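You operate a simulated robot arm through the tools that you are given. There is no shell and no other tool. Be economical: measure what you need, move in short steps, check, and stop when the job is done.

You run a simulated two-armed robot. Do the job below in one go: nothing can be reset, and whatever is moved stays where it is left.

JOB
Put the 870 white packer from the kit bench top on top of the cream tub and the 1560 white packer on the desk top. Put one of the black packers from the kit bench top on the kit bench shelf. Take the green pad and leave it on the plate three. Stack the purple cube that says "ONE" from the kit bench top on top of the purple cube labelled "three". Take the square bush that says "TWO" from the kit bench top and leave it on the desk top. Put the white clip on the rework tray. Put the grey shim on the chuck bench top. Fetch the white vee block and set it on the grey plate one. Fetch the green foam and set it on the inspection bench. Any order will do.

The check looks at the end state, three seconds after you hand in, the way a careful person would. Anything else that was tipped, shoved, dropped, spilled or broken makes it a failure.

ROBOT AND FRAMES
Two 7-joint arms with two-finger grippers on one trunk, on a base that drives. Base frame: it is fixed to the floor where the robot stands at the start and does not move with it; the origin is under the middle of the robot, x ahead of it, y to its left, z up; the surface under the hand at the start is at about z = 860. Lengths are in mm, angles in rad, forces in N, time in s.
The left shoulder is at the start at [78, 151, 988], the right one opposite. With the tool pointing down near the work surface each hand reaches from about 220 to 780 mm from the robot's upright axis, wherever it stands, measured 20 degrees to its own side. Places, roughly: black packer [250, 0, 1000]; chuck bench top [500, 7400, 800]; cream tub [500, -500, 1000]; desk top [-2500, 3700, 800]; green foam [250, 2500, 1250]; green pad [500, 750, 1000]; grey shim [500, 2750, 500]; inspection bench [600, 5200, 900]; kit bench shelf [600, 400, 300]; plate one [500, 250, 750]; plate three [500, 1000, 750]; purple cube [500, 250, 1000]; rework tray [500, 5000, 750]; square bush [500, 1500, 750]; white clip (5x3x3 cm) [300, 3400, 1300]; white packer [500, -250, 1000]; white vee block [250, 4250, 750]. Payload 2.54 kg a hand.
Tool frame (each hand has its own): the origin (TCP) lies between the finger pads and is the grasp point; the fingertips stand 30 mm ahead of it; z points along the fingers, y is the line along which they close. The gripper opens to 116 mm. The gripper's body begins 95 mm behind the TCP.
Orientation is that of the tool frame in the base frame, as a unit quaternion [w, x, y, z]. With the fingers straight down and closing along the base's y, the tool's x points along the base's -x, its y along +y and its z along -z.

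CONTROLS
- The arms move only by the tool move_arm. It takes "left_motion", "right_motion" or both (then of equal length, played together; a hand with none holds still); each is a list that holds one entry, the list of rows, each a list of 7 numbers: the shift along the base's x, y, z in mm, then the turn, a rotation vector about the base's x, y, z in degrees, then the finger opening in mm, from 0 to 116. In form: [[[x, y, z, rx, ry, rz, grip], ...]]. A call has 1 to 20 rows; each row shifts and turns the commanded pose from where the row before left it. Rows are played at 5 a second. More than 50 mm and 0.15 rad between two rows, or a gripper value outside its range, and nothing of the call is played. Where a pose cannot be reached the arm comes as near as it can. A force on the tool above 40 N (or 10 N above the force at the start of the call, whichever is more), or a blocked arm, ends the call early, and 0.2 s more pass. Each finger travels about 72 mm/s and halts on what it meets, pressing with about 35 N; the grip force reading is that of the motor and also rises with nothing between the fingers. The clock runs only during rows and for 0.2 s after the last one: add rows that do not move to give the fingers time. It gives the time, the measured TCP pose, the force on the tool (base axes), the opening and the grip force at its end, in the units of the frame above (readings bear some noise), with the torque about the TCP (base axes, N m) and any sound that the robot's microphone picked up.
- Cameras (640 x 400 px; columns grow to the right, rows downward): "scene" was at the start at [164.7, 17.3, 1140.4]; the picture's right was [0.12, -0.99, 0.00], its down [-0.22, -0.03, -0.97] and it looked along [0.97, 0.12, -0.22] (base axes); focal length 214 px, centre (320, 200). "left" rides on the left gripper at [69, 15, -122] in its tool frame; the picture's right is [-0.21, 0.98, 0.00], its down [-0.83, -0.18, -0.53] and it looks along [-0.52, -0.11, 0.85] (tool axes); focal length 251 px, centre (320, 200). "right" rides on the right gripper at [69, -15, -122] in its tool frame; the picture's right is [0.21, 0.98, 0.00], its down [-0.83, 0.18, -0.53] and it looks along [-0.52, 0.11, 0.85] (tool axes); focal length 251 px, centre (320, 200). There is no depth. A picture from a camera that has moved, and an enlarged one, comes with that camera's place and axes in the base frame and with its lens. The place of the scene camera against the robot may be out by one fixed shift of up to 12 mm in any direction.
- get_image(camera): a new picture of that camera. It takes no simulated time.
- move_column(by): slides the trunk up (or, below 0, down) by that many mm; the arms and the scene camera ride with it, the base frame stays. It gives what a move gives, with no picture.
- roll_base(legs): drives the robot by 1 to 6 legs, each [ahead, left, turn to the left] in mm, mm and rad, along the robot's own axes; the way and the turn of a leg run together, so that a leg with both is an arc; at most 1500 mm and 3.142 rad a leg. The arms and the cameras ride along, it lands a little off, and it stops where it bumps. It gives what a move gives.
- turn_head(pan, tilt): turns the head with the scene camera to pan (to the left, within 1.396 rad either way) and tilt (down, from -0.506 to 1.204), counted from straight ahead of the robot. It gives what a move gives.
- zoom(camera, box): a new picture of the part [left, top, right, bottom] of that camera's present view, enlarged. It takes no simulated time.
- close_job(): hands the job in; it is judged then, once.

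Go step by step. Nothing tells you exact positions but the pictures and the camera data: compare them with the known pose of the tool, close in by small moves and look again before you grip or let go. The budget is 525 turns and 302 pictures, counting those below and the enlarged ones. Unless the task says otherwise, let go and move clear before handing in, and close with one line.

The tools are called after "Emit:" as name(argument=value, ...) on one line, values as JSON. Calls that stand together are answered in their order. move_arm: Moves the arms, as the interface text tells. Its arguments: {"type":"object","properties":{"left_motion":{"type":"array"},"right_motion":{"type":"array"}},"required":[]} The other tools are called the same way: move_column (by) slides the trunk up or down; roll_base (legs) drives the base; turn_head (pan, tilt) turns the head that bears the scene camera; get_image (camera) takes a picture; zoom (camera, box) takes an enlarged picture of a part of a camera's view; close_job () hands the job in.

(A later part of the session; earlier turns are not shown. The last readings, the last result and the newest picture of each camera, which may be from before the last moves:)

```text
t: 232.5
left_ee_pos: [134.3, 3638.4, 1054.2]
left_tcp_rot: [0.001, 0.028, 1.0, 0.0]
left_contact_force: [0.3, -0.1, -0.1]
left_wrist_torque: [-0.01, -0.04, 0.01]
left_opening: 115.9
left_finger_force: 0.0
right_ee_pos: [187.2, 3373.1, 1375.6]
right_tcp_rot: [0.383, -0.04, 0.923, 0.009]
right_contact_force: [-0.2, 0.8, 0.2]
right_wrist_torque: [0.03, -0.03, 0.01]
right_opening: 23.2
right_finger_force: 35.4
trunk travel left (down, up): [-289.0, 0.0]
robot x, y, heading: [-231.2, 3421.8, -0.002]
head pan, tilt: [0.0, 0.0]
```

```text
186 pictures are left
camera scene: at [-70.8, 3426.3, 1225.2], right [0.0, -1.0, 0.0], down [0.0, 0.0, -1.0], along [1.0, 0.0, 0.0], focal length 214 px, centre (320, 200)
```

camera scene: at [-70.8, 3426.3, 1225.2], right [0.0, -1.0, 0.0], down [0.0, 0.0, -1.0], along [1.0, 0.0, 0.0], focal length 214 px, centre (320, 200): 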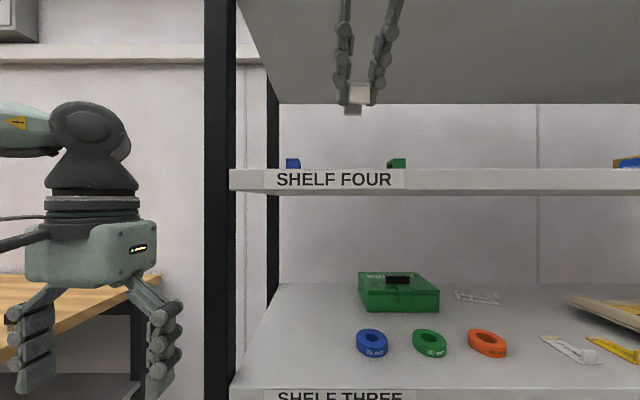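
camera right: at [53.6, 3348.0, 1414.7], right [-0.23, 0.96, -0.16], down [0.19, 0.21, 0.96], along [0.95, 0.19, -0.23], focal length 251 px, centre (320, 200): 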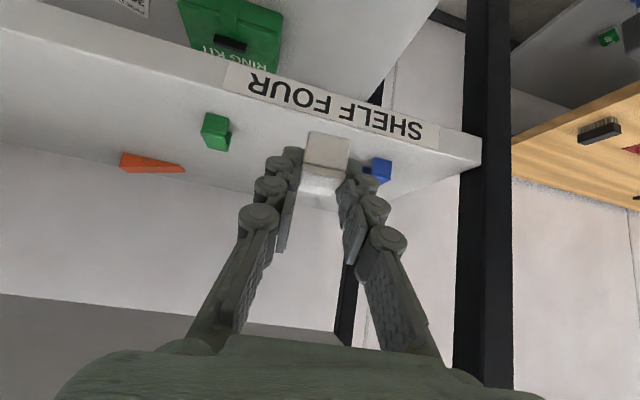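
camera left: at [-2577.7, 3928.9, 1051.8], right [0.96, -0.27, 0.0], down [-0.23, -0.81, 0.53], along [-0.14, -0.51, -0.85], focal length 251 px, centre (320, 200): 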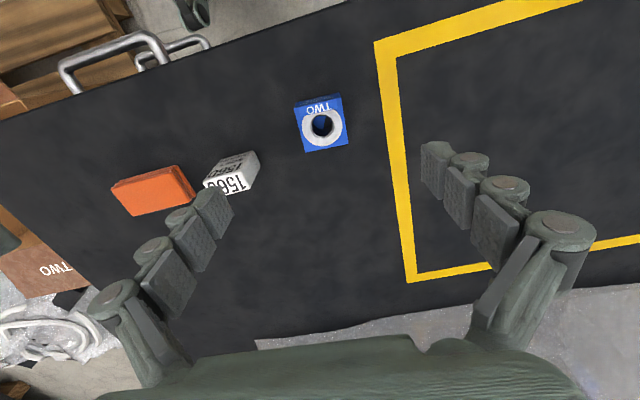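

Clip held. Tilting and raising the left hand likewise, then driving right to the foams (y≈2560).

Emit:
move_arm(left_motion=[[[0, 0, 40, 0, -5.6, 0, 116], [0, 0, 40, 0, -5.6, 0, 116], [0, 0, 40, 0, -5.6, 0, 116], [0, 0, 40, 0, -5.6, 0, 116], [0, 0, 40, 0, -5.6, 0, 116], [0, 0, 40, 0, -5.6, 0, 116], [0, 0, 40, 0, -5.6, 0, 116], [0, 0, 40, 0, -5.8, 0, 116], [0, 0, 0, 0, 0, 0, 116]]])

Emit:
roll_base(legs=[[-60, 0, 0], [0, -970, 0]])

Emit:
get_image(camera="left")

Emit:
get_image(camera="scene")

```text
t: 234.5
left_ee_pos: [133.3, 3638.9, 1373.2]
left_tcp_rot: [0.383, 0.027, 0.923, 0.011]
left_contact_force: [0.7, 0.3, 0.0]
left_wrist_torque: [-0.02, 0.03, 0.01]
left_opening: 115.9
left_finger_force: 0.0
right_ee_pos: [190.7, 3374.5, 1376.3]
right_tcp_rot: [0.382, -0.041, 0.923, 0.01]
right_contact_force: [0.8, -0.2, 0.3]
right_wrist_torque: [0.01, 0.03, 0.01]
right_opening: 22.9
right_finger_force: 35.1
trunk travel left (down, up): [-289.0, 0.0]
robot x, y, heading: [-233.4, 3419.9, -0.001]
head pan, tilt: [0.0, 0.0]
```

```text
t: 244.7
left_ee_pos: [78.1, 2668.0, 1374.1]
left_tcp_rot: [0.383, 0.028, 0.923, 0.01]
left_contact_force: [-0.4, -0.7, -0.2]
left_wrist_torque: [0.03, 0.02, -0.03]
left_opening: 116.2
left_finger_force: 0.1
right_ee_pos: [131.3, 2403.7, 1376.4]
right_tcp_rot: [0.383, -0.04, 0.923, 0.009]
right_contact_force: [-1.0, -0.7, -0.8]
right_wrist_torque: [0.03, 0.01, -0.02]
right_opening: 23.3
right_finger_force: 34.9
trunk travel left (down, up): [-289.0, 0.0]
robot x, y, heading: [-291.8, 2450.0, 0.005]
head pan, tilt: [0.0, 0.0]
```

```text
185 pictures are left
camera left: at [-58.8, 2687.6, 1412.0], right [0.19, 0.96, 0.19], down [0.2, -0.23, 0.95], along [0.96, -0.15, -0.23], focal length 251 px, centre (320, 200)
```

left: 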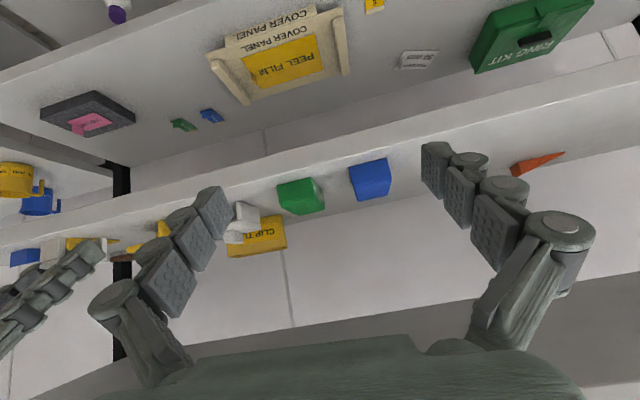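

```text
184 pictures are left
camera scene: at [-127.1, 2456.3, 1225.0], right [0.0, -1.0, 0.0], down [0.0, 0.0, -1.0], along [1.0, 0.0, 0.0], focal length 214 px, centre (320, 200)
```

scene: 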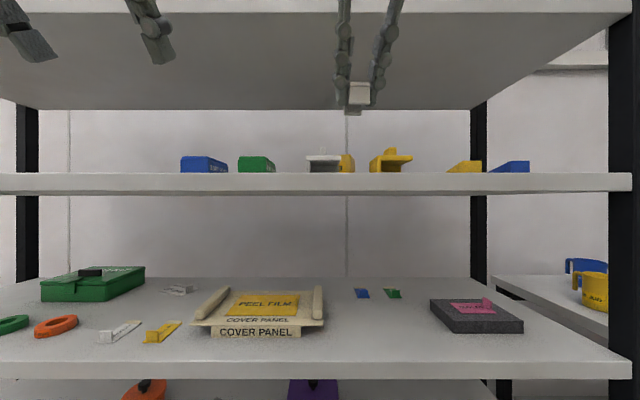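

The green foam is at about y≈2600. Zooming with the left camera.

Emit:
zoom(camera="left", box=[220, 130, 420, 255])

Emit:
zoom(camera="scene", box=[160, 120, 320, 220])

```text
3.20 times, centred on (320, 192) of left
camera zoom: at [-58.8, 2687.6, 1412.0], right [0.19, 0.96, 0.19], down [0.2, -0.23, 0.95], along [0.96, -0.15, -0.23], focal length 805 px, centre (320, 224)
```

zoom: 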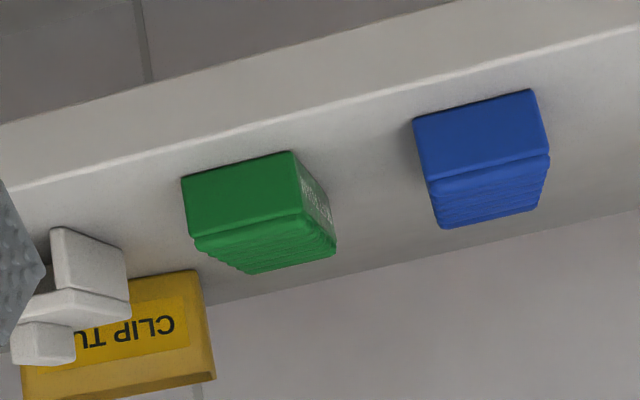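

```text
4.00 times, centred on (240, 170) of scene
camera zoom: at [-127.1, 2456.3, 1225.0], right [0.0, -1.0, 0.0], down [0.0, 0.0, -1.0], along [1.0, 0.0, 0.0], focal length 858 px, centre (640, 320)
```

zoom: 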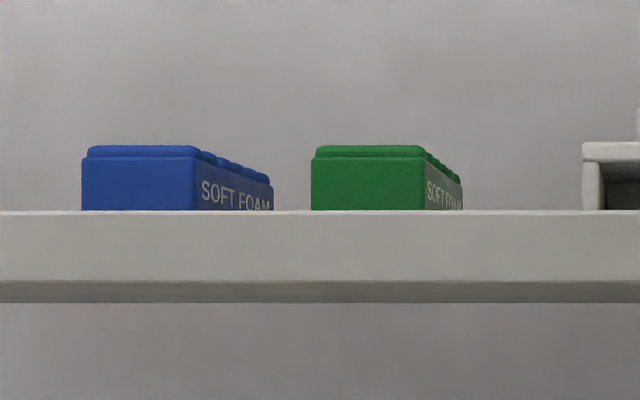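

Green foam ≈ 60 wide, ~100 deep, 36 high, front at x≈326, centre y≈2592. Moving closer for a check.

Emit:
roll_base(legs=[[60, 0, 0]])

Emit:
move_arm(left_motion=[[[35, -20, 0, 0, 0, 2, 100], [35, -20, 0, 0, 0, 1, 100], [35, -20, -5, 0, 0, 0, 100], [35, -15, -5, 0, 0, 0, 100], [20, 0, -5, 0, 0, 0, 100], [0, 0, 0, 0, 0, 0, 100]]])

Emit:
get_image(camera="left")

Emit:
zoom(camera="scene", box=[140, 100, 340, 225])

```text
t: 245.6
left_ee_pos: [136.6, 2669.1, 1374.8]
left_tcp_rot: [0.383, 0.026, 0.923, 0.012]
left_contact_force: [0.4, -0.2, 0.0]
left_wrist_torque: [0.03, 0.04, -0.01]
left_opening: 116.0
left_finger_force: 0.0
right_ee_pos: [191.5, 2404.5, 1375.4]
right_tcp_rot: [0.382, -0.04, 0.923, 0.009]
right_contact_force: [0.6, 0.3, -0.8]
right_wrist_torque: [-0.01, 0.04, 0.04]
right_opening: 23.3
right_finger_force: 34.9
trunk travel left (down, up): [-289.0, 0.0]
robot x, y, heading: [-229.8, 2448.0, 0.002]
head pan, tilt: [0.0, 0.0]
```

```text
t: 247.0
left_ee_pos: [284.8, 2614.9, 1360.9]
left_tcp_rot: [0.382, 0.003, 0.924, 0.021]
left_contact_force: [0.5, 0.7, 0.6]
left_wrist_torque: [-0.01, 0.02, 0.02]
left_opening: 99.9
left_finger_force: 0.1
left hand out of reach, approached as far as the arm can: row 4, 5
right_ee_pos: [192.0, 2404.7, 1375.0]
right_tcp_rot: [0.382, -0.041, 0.923, 0.01]
right_contact_force: [-1.3, -0.2, 0.0]
right_wrist_torque: [0.01, 0.0, 0.0]
right_opening: 23.2
right_finger_force: 34.9
trunk travel left (down, up): [-289.0, 0.0]
robot x, y, heading: [-231.1, 2450.5, -0.003]
head pan, tilt: [0.0, 0.0]
```

```text
181 pictures are left
camera left: at [148.6, 2628.3, 1400.3], right [0.14, 0.97, 0.19], down [0.21, -0.22, 0.95], along [0.97, -0.09, -0.23], focal length 251 px, centre (320, 200)
```

left: 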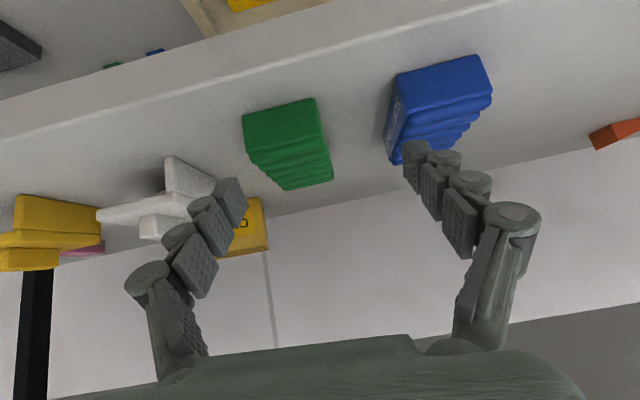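

```text
3.20 times, centred on (240, 162) of scene
camera zoom: at [-68.3, 2456.6, 1225.0], right [0.0, -1.0, 0.0], down [0.0, 0.0, -1.0], along [1.0, 0.0, 0.0], focal length 686 px, centre (576, 320)
```

zoom: 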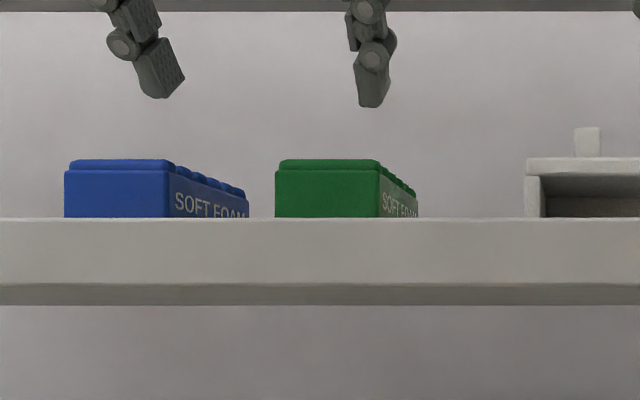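

Left arm is at its inward limit; shifting the base right 80 mm, then approaching the foam at centre (376,2595).

Emit:
roll_base(legs=[[0, -80, 0]])

Emit:
move_arm(left_motion=[[[10, 25, 0, 0, 0, 0, 95], [10, 25, 0, 0, 0, 0, 95], [20, 10, -10, 0, 0, 0, 95], [0, 0, 0, 0, 0, 0, 95]]])

Emit:
get_image(camera="left")

```text
t: 248.5
left_ee_pos: [284.4, 2534.0, 1362.8]
left_tcp_rot: [0.382, 0.003, 0.924, 0.021]
left_contact_force: [-0.2, -0.7, -0.9]
left_wrist_torque: [0.01, -0.01, 0.03]
left_opening: 99.8
left_finger_force: 0.0
right_ee_pos: [190.1, 2322.5, 1375.5]
right_tcp_rot: [0.383, -0.04, 0.923, 0.009]
right_contact_force: [-0.4, -1.4, -0.2]
right_wrist_torque: [-0.02, -0.02, 0.01]
right_opening: 23.2
right_finger_force: 35.3
trunk travel left (down, up): [-289.0, 0.0]
robot x, y, heading: [-230.6, 2369.2, 0.003]
head pan, tilt: [0.0, 0.0]
```

```text
t: 249.5
left_ee_pos: [324.9, 2595.2, 1351.7]
left_tcp_rot: [0.383, 0.003, 0.924, 0.021]
left_contact_force: [0.7, -0.3, 0.6]
left_wrist_torque: [0.02, -0.01, -0.02]
left_opening: 95.0
left_finger_force: 0.2
right_ee_pos: [190.0, 2323.6, 1376.5]
right_tcp_rot: [0.383, -0.04, 0.923, 0.009]
right_contact_force: [-0.4, -0.7, -0.2]
right_wrist_torque: [0.01, -0.02, 0.02]
right_opening: 23.3
right_finger_force: 35.5
trunk travel left (down, up): [-289.0, 0.0]
robot x, y, heading: [-231.1, 2370.4, -0.002]
head pan, tilt: [0.0, 0.0]
```

```text
179 pictures are left
camera left: at [188.0, 2608.1, 1390.0], right [0.14, 0.97, 0.19], down [0.21, -0.22, 0.95], along [0.97, -0.1, -0.23], focal length 251 px, centre (320, 200)
```

left: 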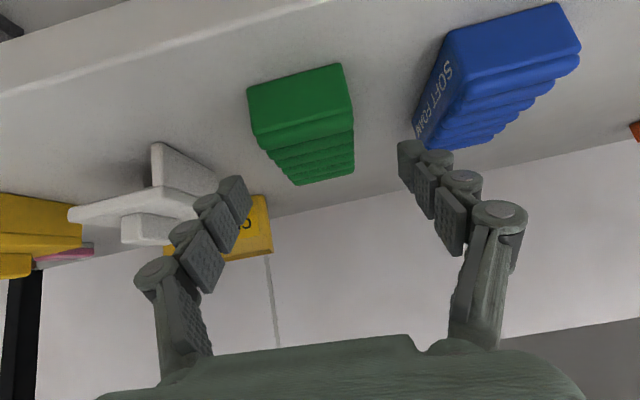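

Aligned at y≈2594. Advancing down along the tool axis, then closing.

Emit:
move_arm(left_motion=[[[16, -1, -19, 0, 0, 0, 95], [17, 0, -19, 0, 0, 0, 95], [0, 0, 0, 0, 0, 0, 95]]])

Emit:
get_image(camera="left")

Emit:
zoom(camera="scene", box=[100, 100, 300, 225])

```text
t: 250.3
left_ee_pos: [357.9, 2593.5, 1315.5]
left_tcp_rot: [0.383, 0.003, 0.923, 0.021]
left_contact_force: [0.4, 0.3, 0.3]
left_wrist_torque: [0.02, 0.0, 0.04]
left_opening: 95.1
left_finger_force: 0.0
right_ee_pos: [189.7, 2322.3, 1376.6]
right_tcp_rot: [0.383, -0.04, 0.923, 0.009]
right_contact_force: [0.4, -0.1, -0.5]
right_wrist_torque: [-0.01, 0.0, 0.01]
right_opening: 23.1
right_finger_force: 34.7
trunk travel left (down, up): [-289.0, 0.0]
robot x, y, heading: [-233.3, 2371.9, 0.007]
head pan, tilt: [0.0, 0.0]
```

```text
178 pictures are left
camera left: at [220.8, 2606.0, 1353.0], right [0.14, 0.97, 0.19], down [0.21, -0.22, 0.95], along [0.97, -0.1, -0.23], focal length 251 px, centre (320, 200)
```

left: 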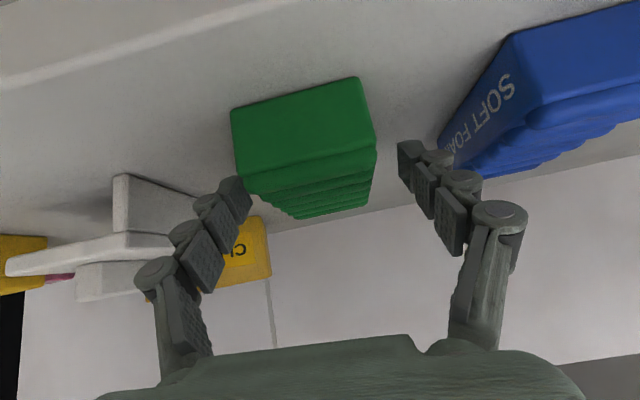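

```text
3.20 times, centred on (200, 162) of scene
camera zoom: at [-68.5, 2376.0, 1225.0], right [0.0, -1.0, 0.0], down [0.0, 0.0, -1.0], along [1.0, 0.0, 0.0], focal length 686 px, centre (704, 320)
```

zoom: 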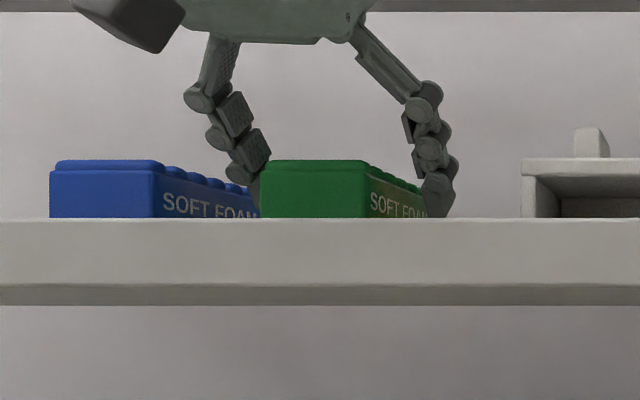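

Straddling the green foam. Closing with time, then lifting.

Emit:
move_arm(left_motion=[[[0, 0, -1, 0, 0, 0, 70], [0, 0, 0, 0, 0, 0, 45], [0, 0, 0, 0, 0, 0, 45], [0, 0, 0, 0, 0, 0, 45], [0, 0, 0, 0, 0, 0, 45], [0, 0, 10, 0, 0, 0, 45], [0, 0, 25, 0, 0, 0, 45], [-10, 0, 25, 0, 0, 0, 45], [0, 0, 0, 0, 0, 0, 45]]])

Emit:
get_image(camera="left")

Emit:
get_image(camera="scene")

```text
t: 252.3
left_ee_pos: [347.8, 2594.3, 1372.9]
left_tcp_rot: [0.382, 0.002, 0.924, 0.022]
left_contact_force: [-0.8, 0.4, 0.2]
left_wrist_torque: [0.0, -0.01, 0.01]
left_opening: 58.5
left_finger_force: 35.1
right_ee_pos: [190.8, 2323.7, 1376.2]
right_tcp_rot: [0.383, -0.04, 0.923, 0.009]
right_contact_force: [0.5, 0.3, 1.1]
right_wrist_torque: [-0.04, 0.02, 0.02]
right_opening: 23.3
right_finger_force: 34.9
trunk travel left (down, up): [-289.0, 0.0]
robot x, y, heading: [-229.3, 2368.9, 0.001]
head pan, tilt: [0.0, 0.0]
```

```text
176 pictures are left
camera left: at [211.2, 2606.3, 1412.2], right [0.14, 0.97, 0.19], down [0.21, -0.22, 0.95], along [0.97, -0.1, -0.23], focal length 251 px, centre (320, 200)
```

left: 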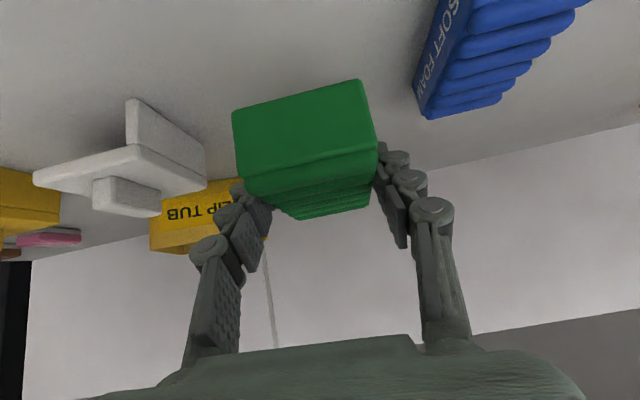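

```text
175 pictures are left
camera scene: at [-68.3, 2376.0, 1225.0], right [0.0, -1.0, 0.0], down [0.0, 0.0, -1.0], along [1.0, 0.0, 0.0], focal length 214 px, centre (320, 200)
```

scene: 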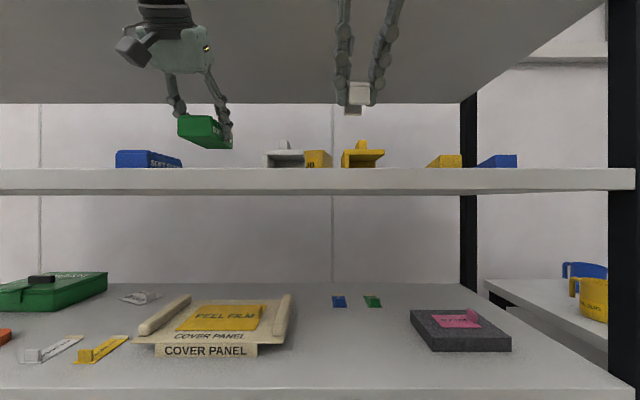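

Foam held. Retracting it from the shelf, backing off, and driving left toward the wooden bench (y≈4800).

Emit:
move_arm(left_motion=[[[-40, 0, 5, 0, 0, 0, 45], [-40, 0, 0, 0, 0, 0, 45], [-40, 0, 0, 0, 0, 0, 45], [-40, 0, 0, 0, 0, 0, 45], [-20, 0, 0, 0, 0, 0, 45]]])

Emit:
roll_base(legs=[[-200, 0, 0], [0, 1400, 0], [0, 1000, 0]])

Emit:
turn_head(pan=0.0, tilt=0.5)

Emit:
get_image(camera="scene")

```text
t: 253.5
left_ee_pos: [168.5, 2593.7, 1376.4]
left_tcp_rot: [0.382, 0.004, 0.924, 0.021]
left_contact_force: [0.3, -0.3, -0.3]
left_wrist_torque: [-0.04, 0.0, -0.01]
left_opening: 58.5
left_finger_force: 35.0
right_ee_pos: [189.4, 2324.4, 1376.3]
right_tcp_rot: [0.383, -0.04, 0.923, 0.009]
right_contact_force: [-0.1, -0.3, -0.2]
right_wrist_torque: [0.01, -0.01, 0.03]
right_opening: 23.4
right_finger_force: 34.9
trunk travel left (down, up): [-289.0, 0.0]
robot x, y, heading: [-232.6, 2371.9, 0.005]
head pan, tilt: [0.0, 0.0]
```

```text
t: 277.7
left_ee_pos: [-82.5, 4986.2, 1375.3]
left_tcp_rot: [0.382, -0.009, 0.924, 0.026]
left_contact_force: [0.6, -0.8, -0.3]
left_wrist_torque: [0.01, -0.01, -0.03]
left_opening: 58.4
left_finger_force: 35.3
right_ee_pos: [-51.8, 4717.4, 1376.1]
right_tcp_rot: [0.383, -0.053, 0.922, 0.015]
right_contact_force: [-0.5, -0.2, -1.0]
right_wrist_torque: [-0.04, -0.01, 0.04]
right_opening: 23.1
right_finger_force: 34.7
trunk travel left (down, up): [-289.0, 0.0]
robot x, y, heading: [-476.2, 4753.0, 0.028]
head pan, tilt: [0.0, 0.0]
```

```text
t: 278.6
left_ee_pos: [-81.9, 4986.4, 1376.1]
left_tcp_rot: [0.382, -0.009, 0.924, 0.026]
left_contact_force: [-0.6, 0.8, 0.5]
left_wrist_torque: [0.01, 0.03, -0.01]
left_opening: 58.5
left_finger_force: 35.0
right_ee_pos: [-53.5, 4717.7, 1376.6]
right_tcp_rot: [0.382, -0.052, 0.922, 0.014]
right_contact_force: [1.0, 0.6, -0.9]
right_wrist_torque: [0.02, 0.0, 0.01]
right_opening: 23.5
right_finger_force: 34.9
trunk travel left (down, up): [-289.0, 0.0]
robot x, y, heading: [-474.8, 4753.9, 0.026]
head pan, tilt: [0.0, 0.499]
```

```text
174 pictures are left
camera scene: at [-312.0, 4762.8, 1178.9], right [0.03, -1.0, 0.0], down [-0.48, -0.01, -0.88], along [0.88, 0.02, -0.48], focal length 214 px, centre (320, 200)
```

scene: 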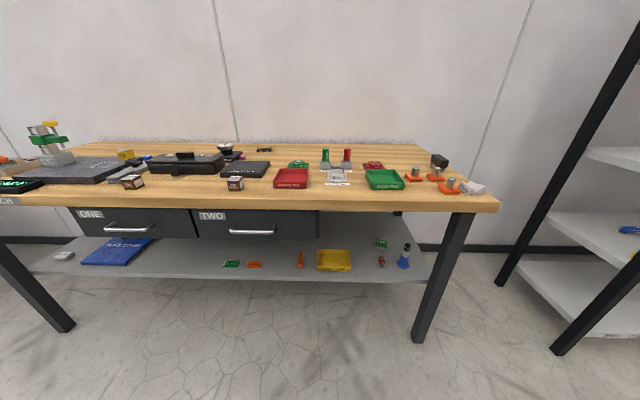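

Emit:
zoom(camera="scene", box=[260, 135, 500, 225])

Emit:
zoom(camera="scene", box=[0, 110, 280, 240])

Emit:
get_image(camera="left")

```text
2.67 times, centred on (380, 180) of scene
camera zoom: at [-312.0, 4762.8, 1178.9], right [0.03, -1.0, 0.0], down [-0.48, -0.01, -0.88], along [0.88, 0.02, -0.48], focal length 572 px, centre (160, 253)
```

zoom: 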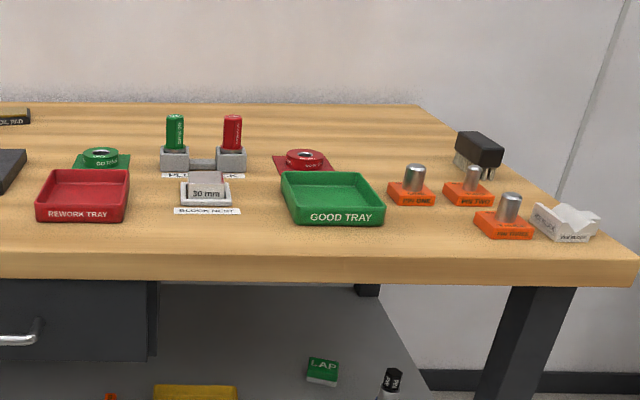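

```text
2.29 times, centred on (140, 175) of scene
camera zoom: at [-312.0, 4762.8, 1178.9], right [0.03, -1.0, 0.0], down [-0.48, -0.01, -0.88], along [0.88, 0.02, -0.48], focal length 490 px, centre (731, 257)
```

zoom: 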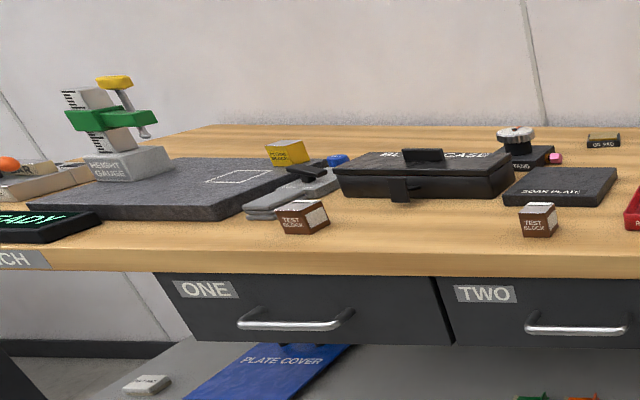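

```text
171 pictures are left
camera left: at [-219.2, 4995.2, 1414.4], right [0.12, 0.97, 0.19], down [0.21, -0.21, 0.95], along [0.97, -0.07, -0.23], focal length 251 px, centre (320, 200)
```

left: 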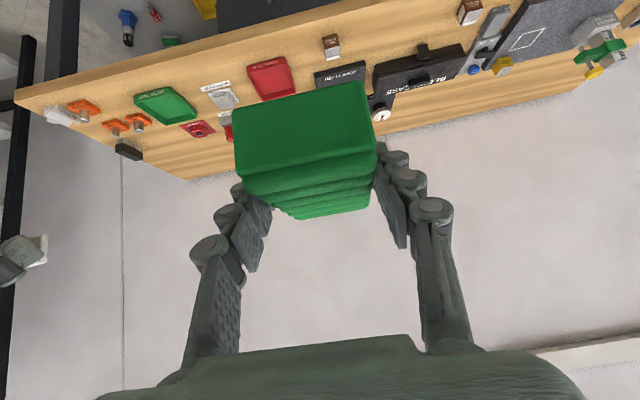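

Found REWORK TRAY (red) near (380,4877), and the white vee block at the bench's right end. Free strip for the foam near (310,5200). Driving in.

Emit:
roll_base(legs=[[0, 265, -0.027], [240, 0, 0]])

Emit:
move_column(by=-100)

Emit:
turn_head(pan=0.2, tilt=0.6)

Emit:
get_image(camera="scene")

Emit:
get_image(camera="right")

Emit:
get_image(camera="left")

```text
t: 283.2
left_ee_pos: [161.4, 5243.9, 1376.5]
left_tcp_rot: [0.382, 0.005, 0.924, 0.02]
left_contact_force: [-0.1, 0.5, -0.3]
left_wrist_torque: [0.0, 0.01, 0.02]
left_opening: 58.3
left_finger_force: 35.8
right_ee_pos: [182.0, 4974.6, 1374.8]
right_tcp_rot: [0.382, -0.038, 0.924, 0.008]
right_contact_force: [-0.2, 0.0, -0.5]
right_wrist_torque: [0.01, 0.06, 0.02]
right_opening: 23.2
right_finger_force: 35.2
trunk travel left (down, up): [-289.0, 0.0]
robot x, y, heading: [-238.0, 5018.7, -0.005]
head pan, tilt: [0.0, 0.499]
```

```text
t: 284.5
left_ee_pos: [161.3, 5243.3, 1275.9]
left_tcp_rot: [0.383, 0.005, 0.923, 0.02]
left_contact_force: [-0.5, -0.3, 0.1]
left_wrist_torque: [-0.03, 0.0, 0.01]
left_opening: 58.2
left_finger_force: 35.3
right_ee_pos: [181.5, 4974.3, 1276.0]
right_tcp_rot: [0.382, -0.039, 0.923, 0.008]
right_contact_force: [0.2, 0.0, 0.3]
right_wrist_torque: [0.02, 0.0, 0.06]
right_opening: 23.3
right_finger_force: 35.3
trunk travel left (down, up): [-189.0, 100.0]
robot x, y, heading: [-239.2, 5021.5, -0.003]
head pan, tilt: [0.0, 0.499]
```

```text
t: 285.3
left_ee_pos: [160.6, 5244.3, 1276.1]
left_tcp_rot: [0.383, 0.005, 0.923, 0.02]
left_contact_force: [0.6, -0.1, -1.5]
left_wrist_torque: [-0.01, 0.03, -0.01]
left_opening: 58.3
left_finger_force: 35.3
right_ee_pos: [181.8, 4974.3, 1276.0]
right_tcp_rot: [0.383, -0.039, 0.923, 0.008]
right_contact_force: [-0.1, 0.2, 0.4]
right_wrist_torque: [-0.01, -0.01, 0.0]
right_opening: 23.2
right_finger_force: 35.0
trunk travel left (down, up): [-189.0, 100.0]
robot x, y, heading: [-239.8, 5020.6, -0.003]
head pan, tilt: [0.201, 0.6]
```

```text
170 pictures are left
camera scene: at [-80.6, 5045.4, 1069.8], right [0.2, -0.98, 0.0], down [-0.55, -0.11, -0.83], along [0.81, 0.16, -0.56], focal length 214 px, centre (320, 200)
```

scene: 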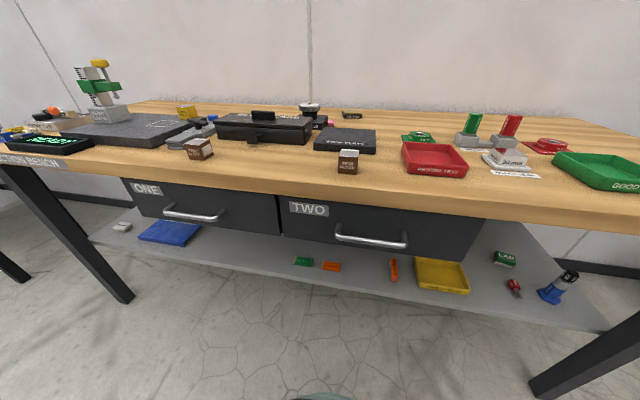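

```text
169 pictures are left
camera right: at [47.7, 4949.1, 1314.1], right [-0.23, 0.96, -0.16], down [0.19, 0.21, 0.96], along [0.95, 0.19, -0.23], focal length 251 px, centre (320, 200)
```

right: 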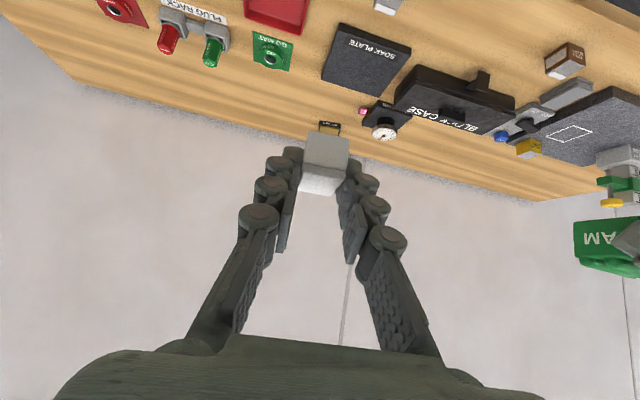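

```text
168 pictures are left
camera left: at [23.6, 5257.2, 1314.5], right [0.15, 0.97, 0.19], down [0.21, -0.22, 0.95], along [0.97, -0.1, -0.23], focal length 251 px, centre (320, 200)
```

left: 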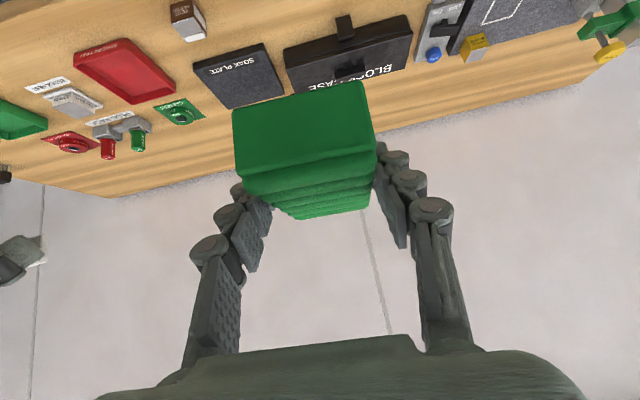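

Bench top z≈852, front edge x≈280; free strip x 290–480 at y 5110–5420. Driving 70 mm closer and moving the foam above (385,5235).

Emit:
roll_base(legs=[[70, 0, 0]])

Emit:
move_arm(left_motion=[[[30, 0, -30, 0, 0, 0, 45], [30, -5, -30, 0, 0, 0, 45], [30, -4, -30, 0, 0, 0, 45], [30, 0, -30, 0, 0, 0, 45], [15, 0, -40, 0, 0, 0, 45], [0, 0, -45, 0, 0, 0, 45], [0, 0, -45, 0, 0, 0, 45], [0, 0, -45, 0, 0, 0, 45], [0, 0, -30, 0, 0, 0, 45], [0, 0, 0, 0, 0, 0, 45]]])

Emit:
get_image(camera="scene")

Emit:
get_image(camera="left")

```text
t: 286.3
left_ee_pos: [231.5, 5243.2, 1276.9]
left_tcp_rot: [0.382, 0.005, 0.924, 0.021]
left_contact_force: [0.2, -0.2, -1.0]
left_wrist_torque: [-0.02, 0.04, 0.0]
left_opening: 58.2
left_finger_force: 35.1
right_ee_pos: [251.1, 4974.0, 1276.2]
right_tcp_rot: [0.382, -0.039, 0.923, 0.009]
right_contact_force: [0.8, -0.8, 0.2]
right_wrist_torque: [0.0, 0.04, 0.0]
right_opening: 23.4
right_finger_force: 34.8
trunk travel left (down, up): [-189.0, 100.0]
robot x, y, heading: [-172.3, 5023.0, 0.001]
head pan, tilt: [0.201, 0.6]
```

```text
t: 288.5
left_ee_pos: [366.7, 5234.3, 948.3]
left_tcp_rot: [0.383, 0.005, 0.923, 0.019]
left_contact_force: [-0.3, 0.0, -0.5]
left_wrist_torque: [0.02, 0.02, -0.02]
left_opening: 58.1
left_finger_force: 35.1
right_ee_pos: [251.1, 4974.0, 1275.5]
right_tcp_rot: [0.383, -0.038, 0.923, 0.009]
right_contact_force: [0.9, 0.0, -0.1]
right_wrist_torque: [-0.01, 0.02, 0.03]
right_opening: 23.4
right_finger_force: 35.0
trunk travel left (down, up): [-189.0, 100.0]
robot x, y, heading: [-174.8, 5024.0, -0.002]
head pan, tilt: [0.201, 0.6]
```

```text
167 pictures are left
camera scene: at [-11.3, 5045.3, 1069.8], right [0.2, -0.98, 0.0], down [-0.55, -0.11, -0.83], along [0.81, 0.16, -0.56], focal length 214 px, centre (320, 200)
```

scene: 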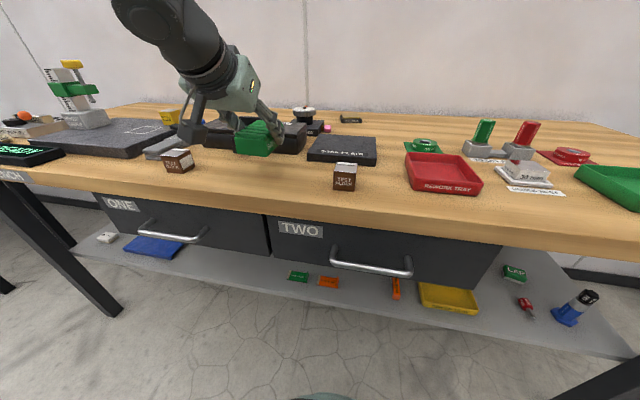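

```text
166 pictures are left
camera left: at [229.4, 5248.8, 987.3], right [0.15, 0.97, 0.19], down [0.21, -0.22, 0.95], along [0.97, -0.1, -0.23], focal length 251 px, centre (320, 200)
```

left: 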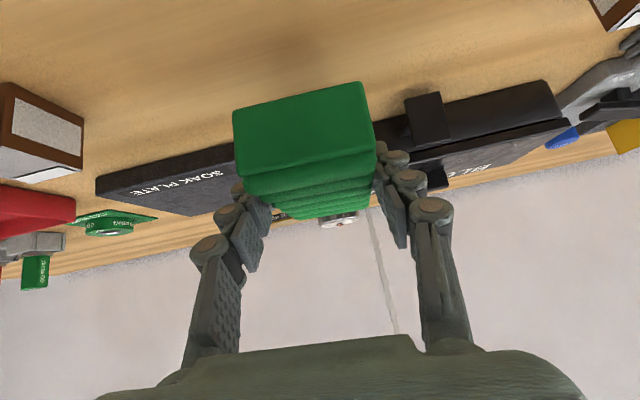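

Clear of the case and plate; pulling 15 mm back and lowering to contact.

Emit:
move_arm(left_motion=[[[-15, 0, -25, 0, 0, 0, 45], [0, 0, -15, 0, 0, 0, 45], [0, 0, -8, 0, 0, 0, 45], [0, 0, -4, 0, 0, 0, 45], [0, 0, -3, 0, 0, 0, 45], [0, 0, -3, 0, 0, 0, 45]]])

Emit:
zoom(camera="scene", box=[140, 80, 340, 205])

```text
t: 289.9
left_ee_pos: [350.9, 5234.7, 896.0]
left_tcp_rot: [0.385, 0.005, 0.923, 0.02]
left_contact_force: [-0.7, 1.5, 8.0]
left_wrist_torque: [-0.22, 0.38, -0.11]
left_opening: 58.4
left_finger_force: 35.3
right_ee_pos: [249.8, 4974.0, 1276.5]
right_tcp_rot: [0.383, -0.037, 0.923, 0.008]
right_contact_force: [0.2, 0.3, 0.6]
right_wrist_torque: [0.0, -0.03, 0.0]
right_opening: 23.2
right_finger_force: 34.9
trunk travel left (down, up): [-189.0, 100.0]
robot x, y, heading: [-165.6, 5021.2, -0.003]
head pan, tilt: [0.201, 0.6]
```

```text
3.20 times, centred on (240, 142) of scene
camera zoom: at [-11.9, 5045.2, 1070.1], right [0.2, -0.98, 0.0], down [-0.55, -0.11, -0.83], along [0.81, 0.16, -0.56], focal length 686 px, centre (576, 384)
```

zoom: 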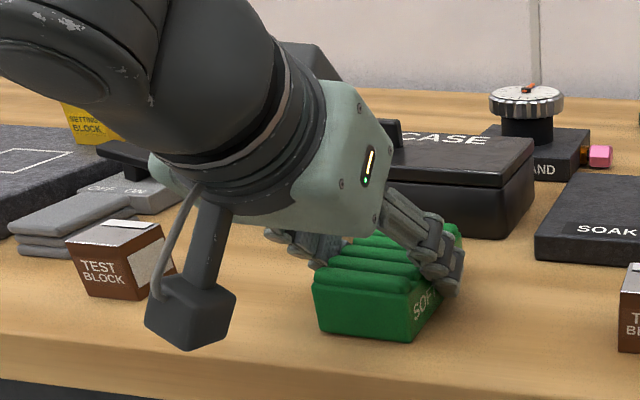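

Foam touches the bench. Releasing and withdrawing back/up.

Emit:
move_arm(left_motion=[[[0, 0, -1, 0, 0, 0, 58], [0, 0, 0, 0, 0, 0, 75], [0, 0, 0, 0, 0, 0, 85], [0, 0, 0, 0, 0, 0, 85], [-15, 0, 20, 0, 0, 0, 85], [-25, 0, 35, 0, 0, 0, 85], [-20, 0, 40, 0, 0, 0, 85], [0, 0, 45, 0, 0, 0, 85], [0, 0, 45, 0, 0, 0, 85]]])

Emit:
get_image(camera="scene")

```text
t: 291.9
left_ee_pos: [290.7, 5235.3, 1078.1]
left_tcp_rot: [0.382, 0.005, 0.924, 0.02]
left_contact_force: [0.1, -0.3, -1.1]
left_wrist_torque: [0.02, 0.03, -0.03]
left_opening: 85.2
left_finger_force: 0.0
right_ee_pos: [250.6, 4974.1, 1276.3]
right_tcp_rot: [0.382, -0.038, 0.923, 0.008]
right_contact_force: [-0.5, -0.1, -1.0]
right_wrist_torque: [0.01, 0.01, 0.03]
right_opening: 23.3
right_finger_force: 35.0
trunk travel left (down, up): [-189.0, 100.0]
robot x, y, heading: [-176.3, 5018.6, -0.006]
head pan, tilt: [0.201, 0.6]
```

```text
164 pictures are left
camera scene: at [-11.4, 5045.1, 1069.8], right [0.2, -0.98, 0.0], down [-0.55, -0.11, -0.83], along [0.81, 0.16, -0.56], focal length 214 px, centre (320, 200)
```

scene: 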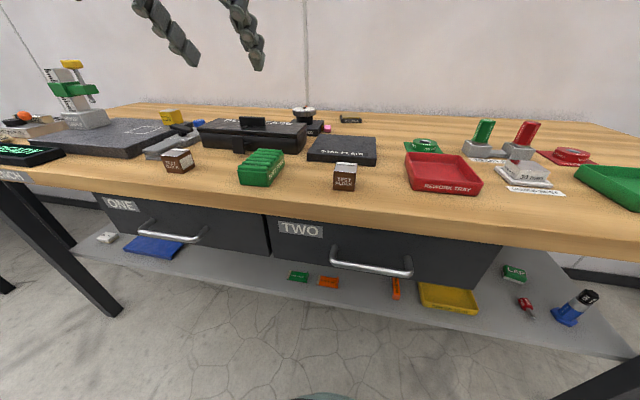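

Foam is placed. Now moving the clip over toward the rework tray.

Emit:
move_arm(right_motion=[[[20, -25, -30, 0, 0, 0, 16], [20, -25, -30, 0, 0, 0, 16], [20, -25, -30, 0, 0, 0, 16], [15, -25, -30, 0, 0, 0, 16], [0, 0, -40, 0, 0, 0, 16], [0, 0, -40, 0, 0, 0, 16], [0, 0, -40, 0, 0, 0, 16], [0, 0, 0, 0, 0, 0, 16]]])

Emit:
get_image(camera="right")

Emit:
turn_head(pan=-0.2, tilt=0.6)

Emit:
get_image(camera="scene")

```text
t: 293.7
left_ee_pos: [291.0, 5235.9, 1076.0]
left_tcp_rot: [0.383, 0.006, 0.923, 0.02]
left_contact_force: [-0.4, 0.8, 0.9]
left_wrist_torque: [-0.02, 0.0, 0.03]
left_opening: 84.8
left_finger_force: 0.1
right_ee_pos: [325.8, 4872.9, 1035.8]
right_tcp_rot: [0.382, -0.038, 0.923, 0.008]
right_contact_force: [-0.5, 1.0, -0.3]
right_wrist_torque: [0.02, -0.01, -0.01]
right_opening: 23.1
right_finger_force: 35.0
trunk travel left (down, up): [-189.0, 100.0]
robot x, y, heading: [-170.1, 5020.8, -0.001]
head pan, tilt: [0.201, 0.6]
```

```text
163 pictures are left
camera right: at [192.0, 4848.0, 1074.0], right [-0.23, 0.96, -0.16], down [0.19, 0.21, 0.96], along [0.96, 0.19, -0.23], focal length 251 px, centre (320, 200)
```

right: 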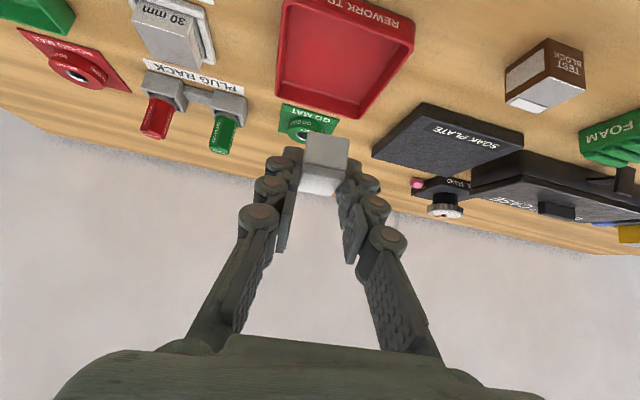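

```text
t: 294.5
left_ee_pos: [292.5, 5235.3, 1077.3]
left_tcp_rot: [0.383, 0.006, 0.923, 0.02]
left_contact_force: [-0.1, 0.4, -0.9]
left_wrist_torque: [-0.03, 0.0, 0.02]
left_opening: 85.0
left_finger_force: 0.1
right_ee_pos: [325.1, 4874.0, 1035.9]
right_tcp_rot: [0.382, -0.039, 0.923, 0.008]
right_contact_force: [-0.3, -0.6, -0.2]
right_wrist_torque: [-0.02, 0.01, 0.0]
right_opening: 23.2
right_finger_force: 34.9
trunk travel left (down, up): [-189.0, 100.0]
robot x, y, heading: [-170.1, 5024.6, 0.002]
head pan, tilt: [-0.201, 0.6]
```

```text
162 pictures are left
camera scene: at [-11.3, 5010.1, 1069.8], right [-0.2, -0.98, 0.0], down [-0.55, 0.11, -0.83], along [0.81, -0.17, -0.56], focal length 214 px, centre (320, 200)
```

scene: 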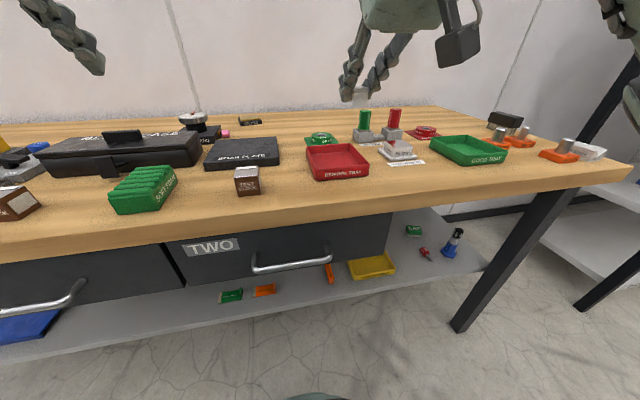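

Tray spans x 349–480, y 4822–4942. Moving the clip over its middle and lowering near the floor.

Emit:
move_arm(right_motion=[[[31, 3, -20, 0, 0, 0, 16], [31, 2, -20, 0, 0, 0, 16], [0, 0, -40, 0, 0, 0, 16], [0, 0, -30, 0, 0, 0, 16], [0, 0, -10, 0, 0, 0, 16], [0, 0, 0, 0, 0, 0, 16]]])

Emit:
get_image(camera="right")

Emit:
zoom(camera="scene", box=[270, 90, 430, 190])

```text
t: 295.9
left_ee_pos: [291.6, 5234.9, 1077.2]
left_tcp_rot: [0.384, 0.006, 0.923, 0.019]
left_contact_force: [-0.2, -0.5, 1.1]
left_wrist_torque: [0.01, 0.02, 0.02]
left_opening: 84.9
left_finger_force: 0.0
right_ee_pos: [389.4, 4877.7, 916.2]
right_tcp_rot: [0.382, -0.039, 0.923, 0.009]
right_contact_force: [0.3, 0.9, -1.0]
right_wrist_torque: [-0.02, -0.01, -0.02]
right_opening: 23.0
right_finger_force: 35.2
trunk travel left (down, up): [-189.0, 100.0]
robot x, y, heading: [-168.5, 5021.1, -0.0]
head pan, tilt: [-0.201, 0.6]
```

```text
161 pictures are left
camera right: at [254.5, 4852.9, 954.1], right [-0.23, 0.96, -0.16], down [0.19, 0.21, 0.96], along [0.95, 0.19, -0.23], focal length 251 px, centre (320, 200)
```

right: 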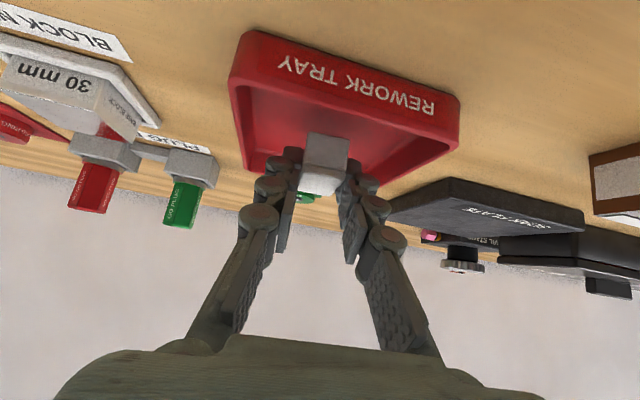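

```text
4.00 times, centred on (350, 140) of scene
camera zoom: at [-11.4, 5010.0, 1069.8], right [-0.2, -0.98, 0.0], down [-0.55, 0.11, -0.83], along [0.81, -0.17, -0.56], focal length 858 px, centre (200, 440)
```

zoom: 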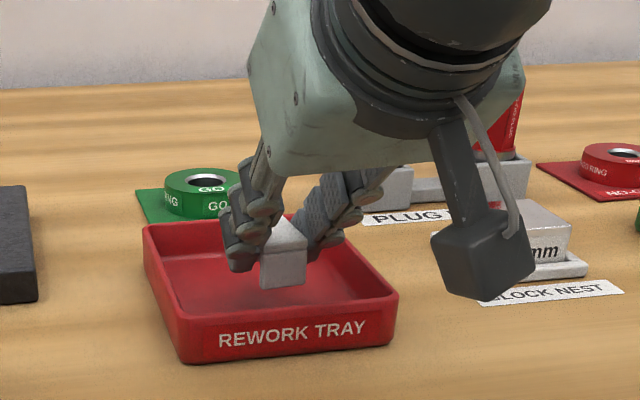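

Over the tray. Lowering to contact.

Emit:
move_arm(right_motion=[[[0, 0, -8, 0, 0, 0, 16], [0, 0, -4, 0, 0, 0, 16], [0, 0, -2, 0, 0, 0, 16], [0, 0, -2, 0, 0, 0, 16]]])

Emit:
zoom(camera="scene", box=[290, 120, 400, 189])

```text
t: 296.9
left_ee_pos: [291.9, 5235.0, 1077.5]
left_tcp_rot: [0.382, 0.005, 0.924, 0.02]
left_contact_force: [-0.7, -0.7, -1.0]
left_wrist_torque: [0.0, 0.05, -0.04]
left_opening: 85.0
left_finger_force: 0.1
right_ee_pos: [388.6, 4879.5, 900.4]
right_tcp_rot: [0.382, -0.038, 0.923, 0.009]
right_contact_force: [0.2, 0.0, -1.4]
right_wrist_torque: [-0.01, 0.01, -0.01]
right_opening: 23.0
right_finger_force: 35.4
trunk travel left (down, up): [-189.0, 100.0]
robot x, y, heading: [-172.0, 5021.8, -0.002]
head pan, tilt: [-0.201, 0.6]
```

```text
5.80 times, centred on (345, 154) of scene
camera zoom: at [-11.3, 5010.0, 1069.8], right [-0.2, -0.98, 0.0], down [-0.55, 0.11, -0.83], along [0.81, -0.17, -0.56], focal length 1243 px, centre (175, 464)
```

zoom: 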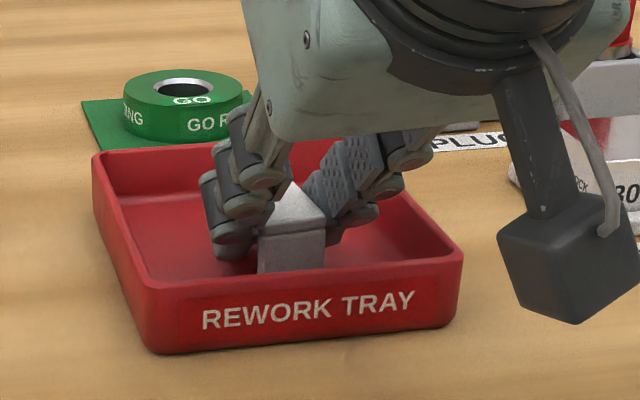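

Emit:
move_arm(right_motion=[[[0, 0, -2, 0, 0, 0, 16], [0, 0, -1.5, 0, 0, 0, 16]]])

Emit:
move_arm(right_motion=[[[0, 0, -1.5, 0, 0, 0, 16]]])

```text
t: 297.5
left_ee_pos: [292.7, 5235.4, 1078.4]
left_tcp_rot: [0.383, 0.006, 0.924, 0.02]
left_contact_force: [0.3, -1.3, 0.9]
left_wrist_torque: [-0.02, -0.02, 0.01]
left_opening: 85.1
left_finger_force: 0.0
right_ee_pos: [388.2, 4879.5, 896.9]
right_tcp_rot: [0.383, -0.038, 0.923, 0.008]
right_contact_force: [0.4, 0.2, 2.3]
right_wrist_torque: [0.06, 0.04, -0.02]
right_opening: 23.3
right_finger_force: 34.6
trunk travel left (down, up): [-189.0, 100.0]
robot x, y, heading: [-173.1, 5023.1, -0.007]
head pan, tilt: [-0.201, 0.6]
```

```text
t: 297.9
left_ee_pos: [291.6, 5236.0, 1077.5]
left_tcp_rot: [0.382, 0.004, 0.924, 0.02]
left_contact_force: [0.5, -0.4, 0.4]
left_wrist_torque: [0.03, 0.01, 0.0]
left_opening: 85.0
left_finger_force: 0.1
right_ee_pos: [388.0, 4877.8, 897.8]
right_tcp_rot: [0.384, -0.037, 0.922, 0.009]
right_contact_force: [1.0, -0.4, 9.7]
right_wrist_torque: [0.13, -0.02, 0.01]
right_opening: 23.0
right_finger_force: 35.1
trunk travel left (down, up): [-189.0, 100.0]
robot x, y, heading: [-170.8, 5024.7, 0.001]
head pan, tilt: [-0.201, 0.6]
```

Contact. Releasing and rising straight up.

Emit:
move_arm(right_motion=[[[0, 0, 1, 0, 0, 0, 30], [0, 0, 0, 0, 0, 0, 45], [0, 0, 0, 0, 0, 0, 50], [0, 0, 0, 0, 0, 0, 50], [-5, 0, 30, 0, 0, 0, 50], [-5, 0, 40, 0, 0, 0, 50], [0, 0, 45, 0, 0, 0, 50], [0, 0, 45, 0, 0, 0, 90], [-20, 0, 30, 0, 0, 0, 90]]])

Emit:
zoom(camera="scene", box=[220, 90, 420, 215])

Emit:
zoom(camera="scene", box=[480, 90, 640, 190])

```text
t: 299.9
left_ee_pos: [291.0, 5236.1, 1077.8]
left_tcp_rot: [0.383, 0.005, 0.923, 0.02]
left_contact_force: [-0.5, 0.1, -0.2]
left_wrist_torque: [0.0, 0.0, 0.0]
left_opening: 85.0
left_finger_force: 0.0
right_ee_pos: [357.7, 4878.4, 1088.0]
right_tcp_rot: [0.383, -0.039, 0.923, 0.009]
right_contact_force: [0.4, -0.2, -0.6]
right_wrist_torque: [0.0, 0.0, -0.04]
right_opening: 90.3
right_finger_force: 0.0
trunk travel left (down, up): [-189.0, 100.0]
robot x, y, heading: [-168.0, 5024.2, -0.001]
head pan, tilt: [-0.201, 0.6]
```

```text
3.20 times, centred on (320, 152) of scene
camera zoom: at [-11.6, 5010.1, 1069.8], right [-0.2, -0.98, 0.0], down [-0.55, 0.11, -0.83], along [0.81, -0.17, -0.56], focal length 686 px, centre (320, 352)
```

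zoom: 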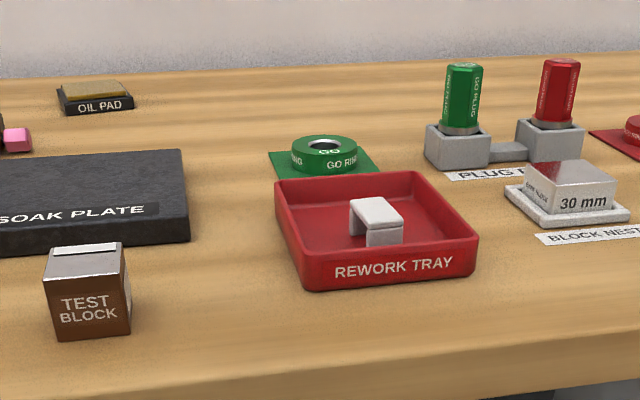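

```text
4.00 times, centred on (560, 140) of scene
camera zoom: at [-11.6, 5010.1, 1069.8], right [-0.2, -0.98, 0.0], down [-0.55, 0.11, -0.83], along [0.81, -0.17, -0.56], focal length 858 px, centre (-640, 440)
```

zoom: 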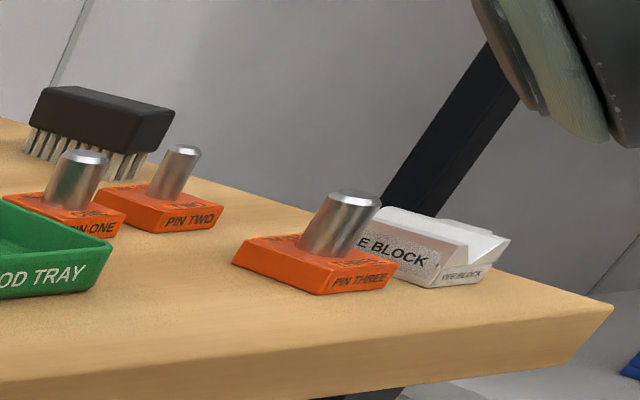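

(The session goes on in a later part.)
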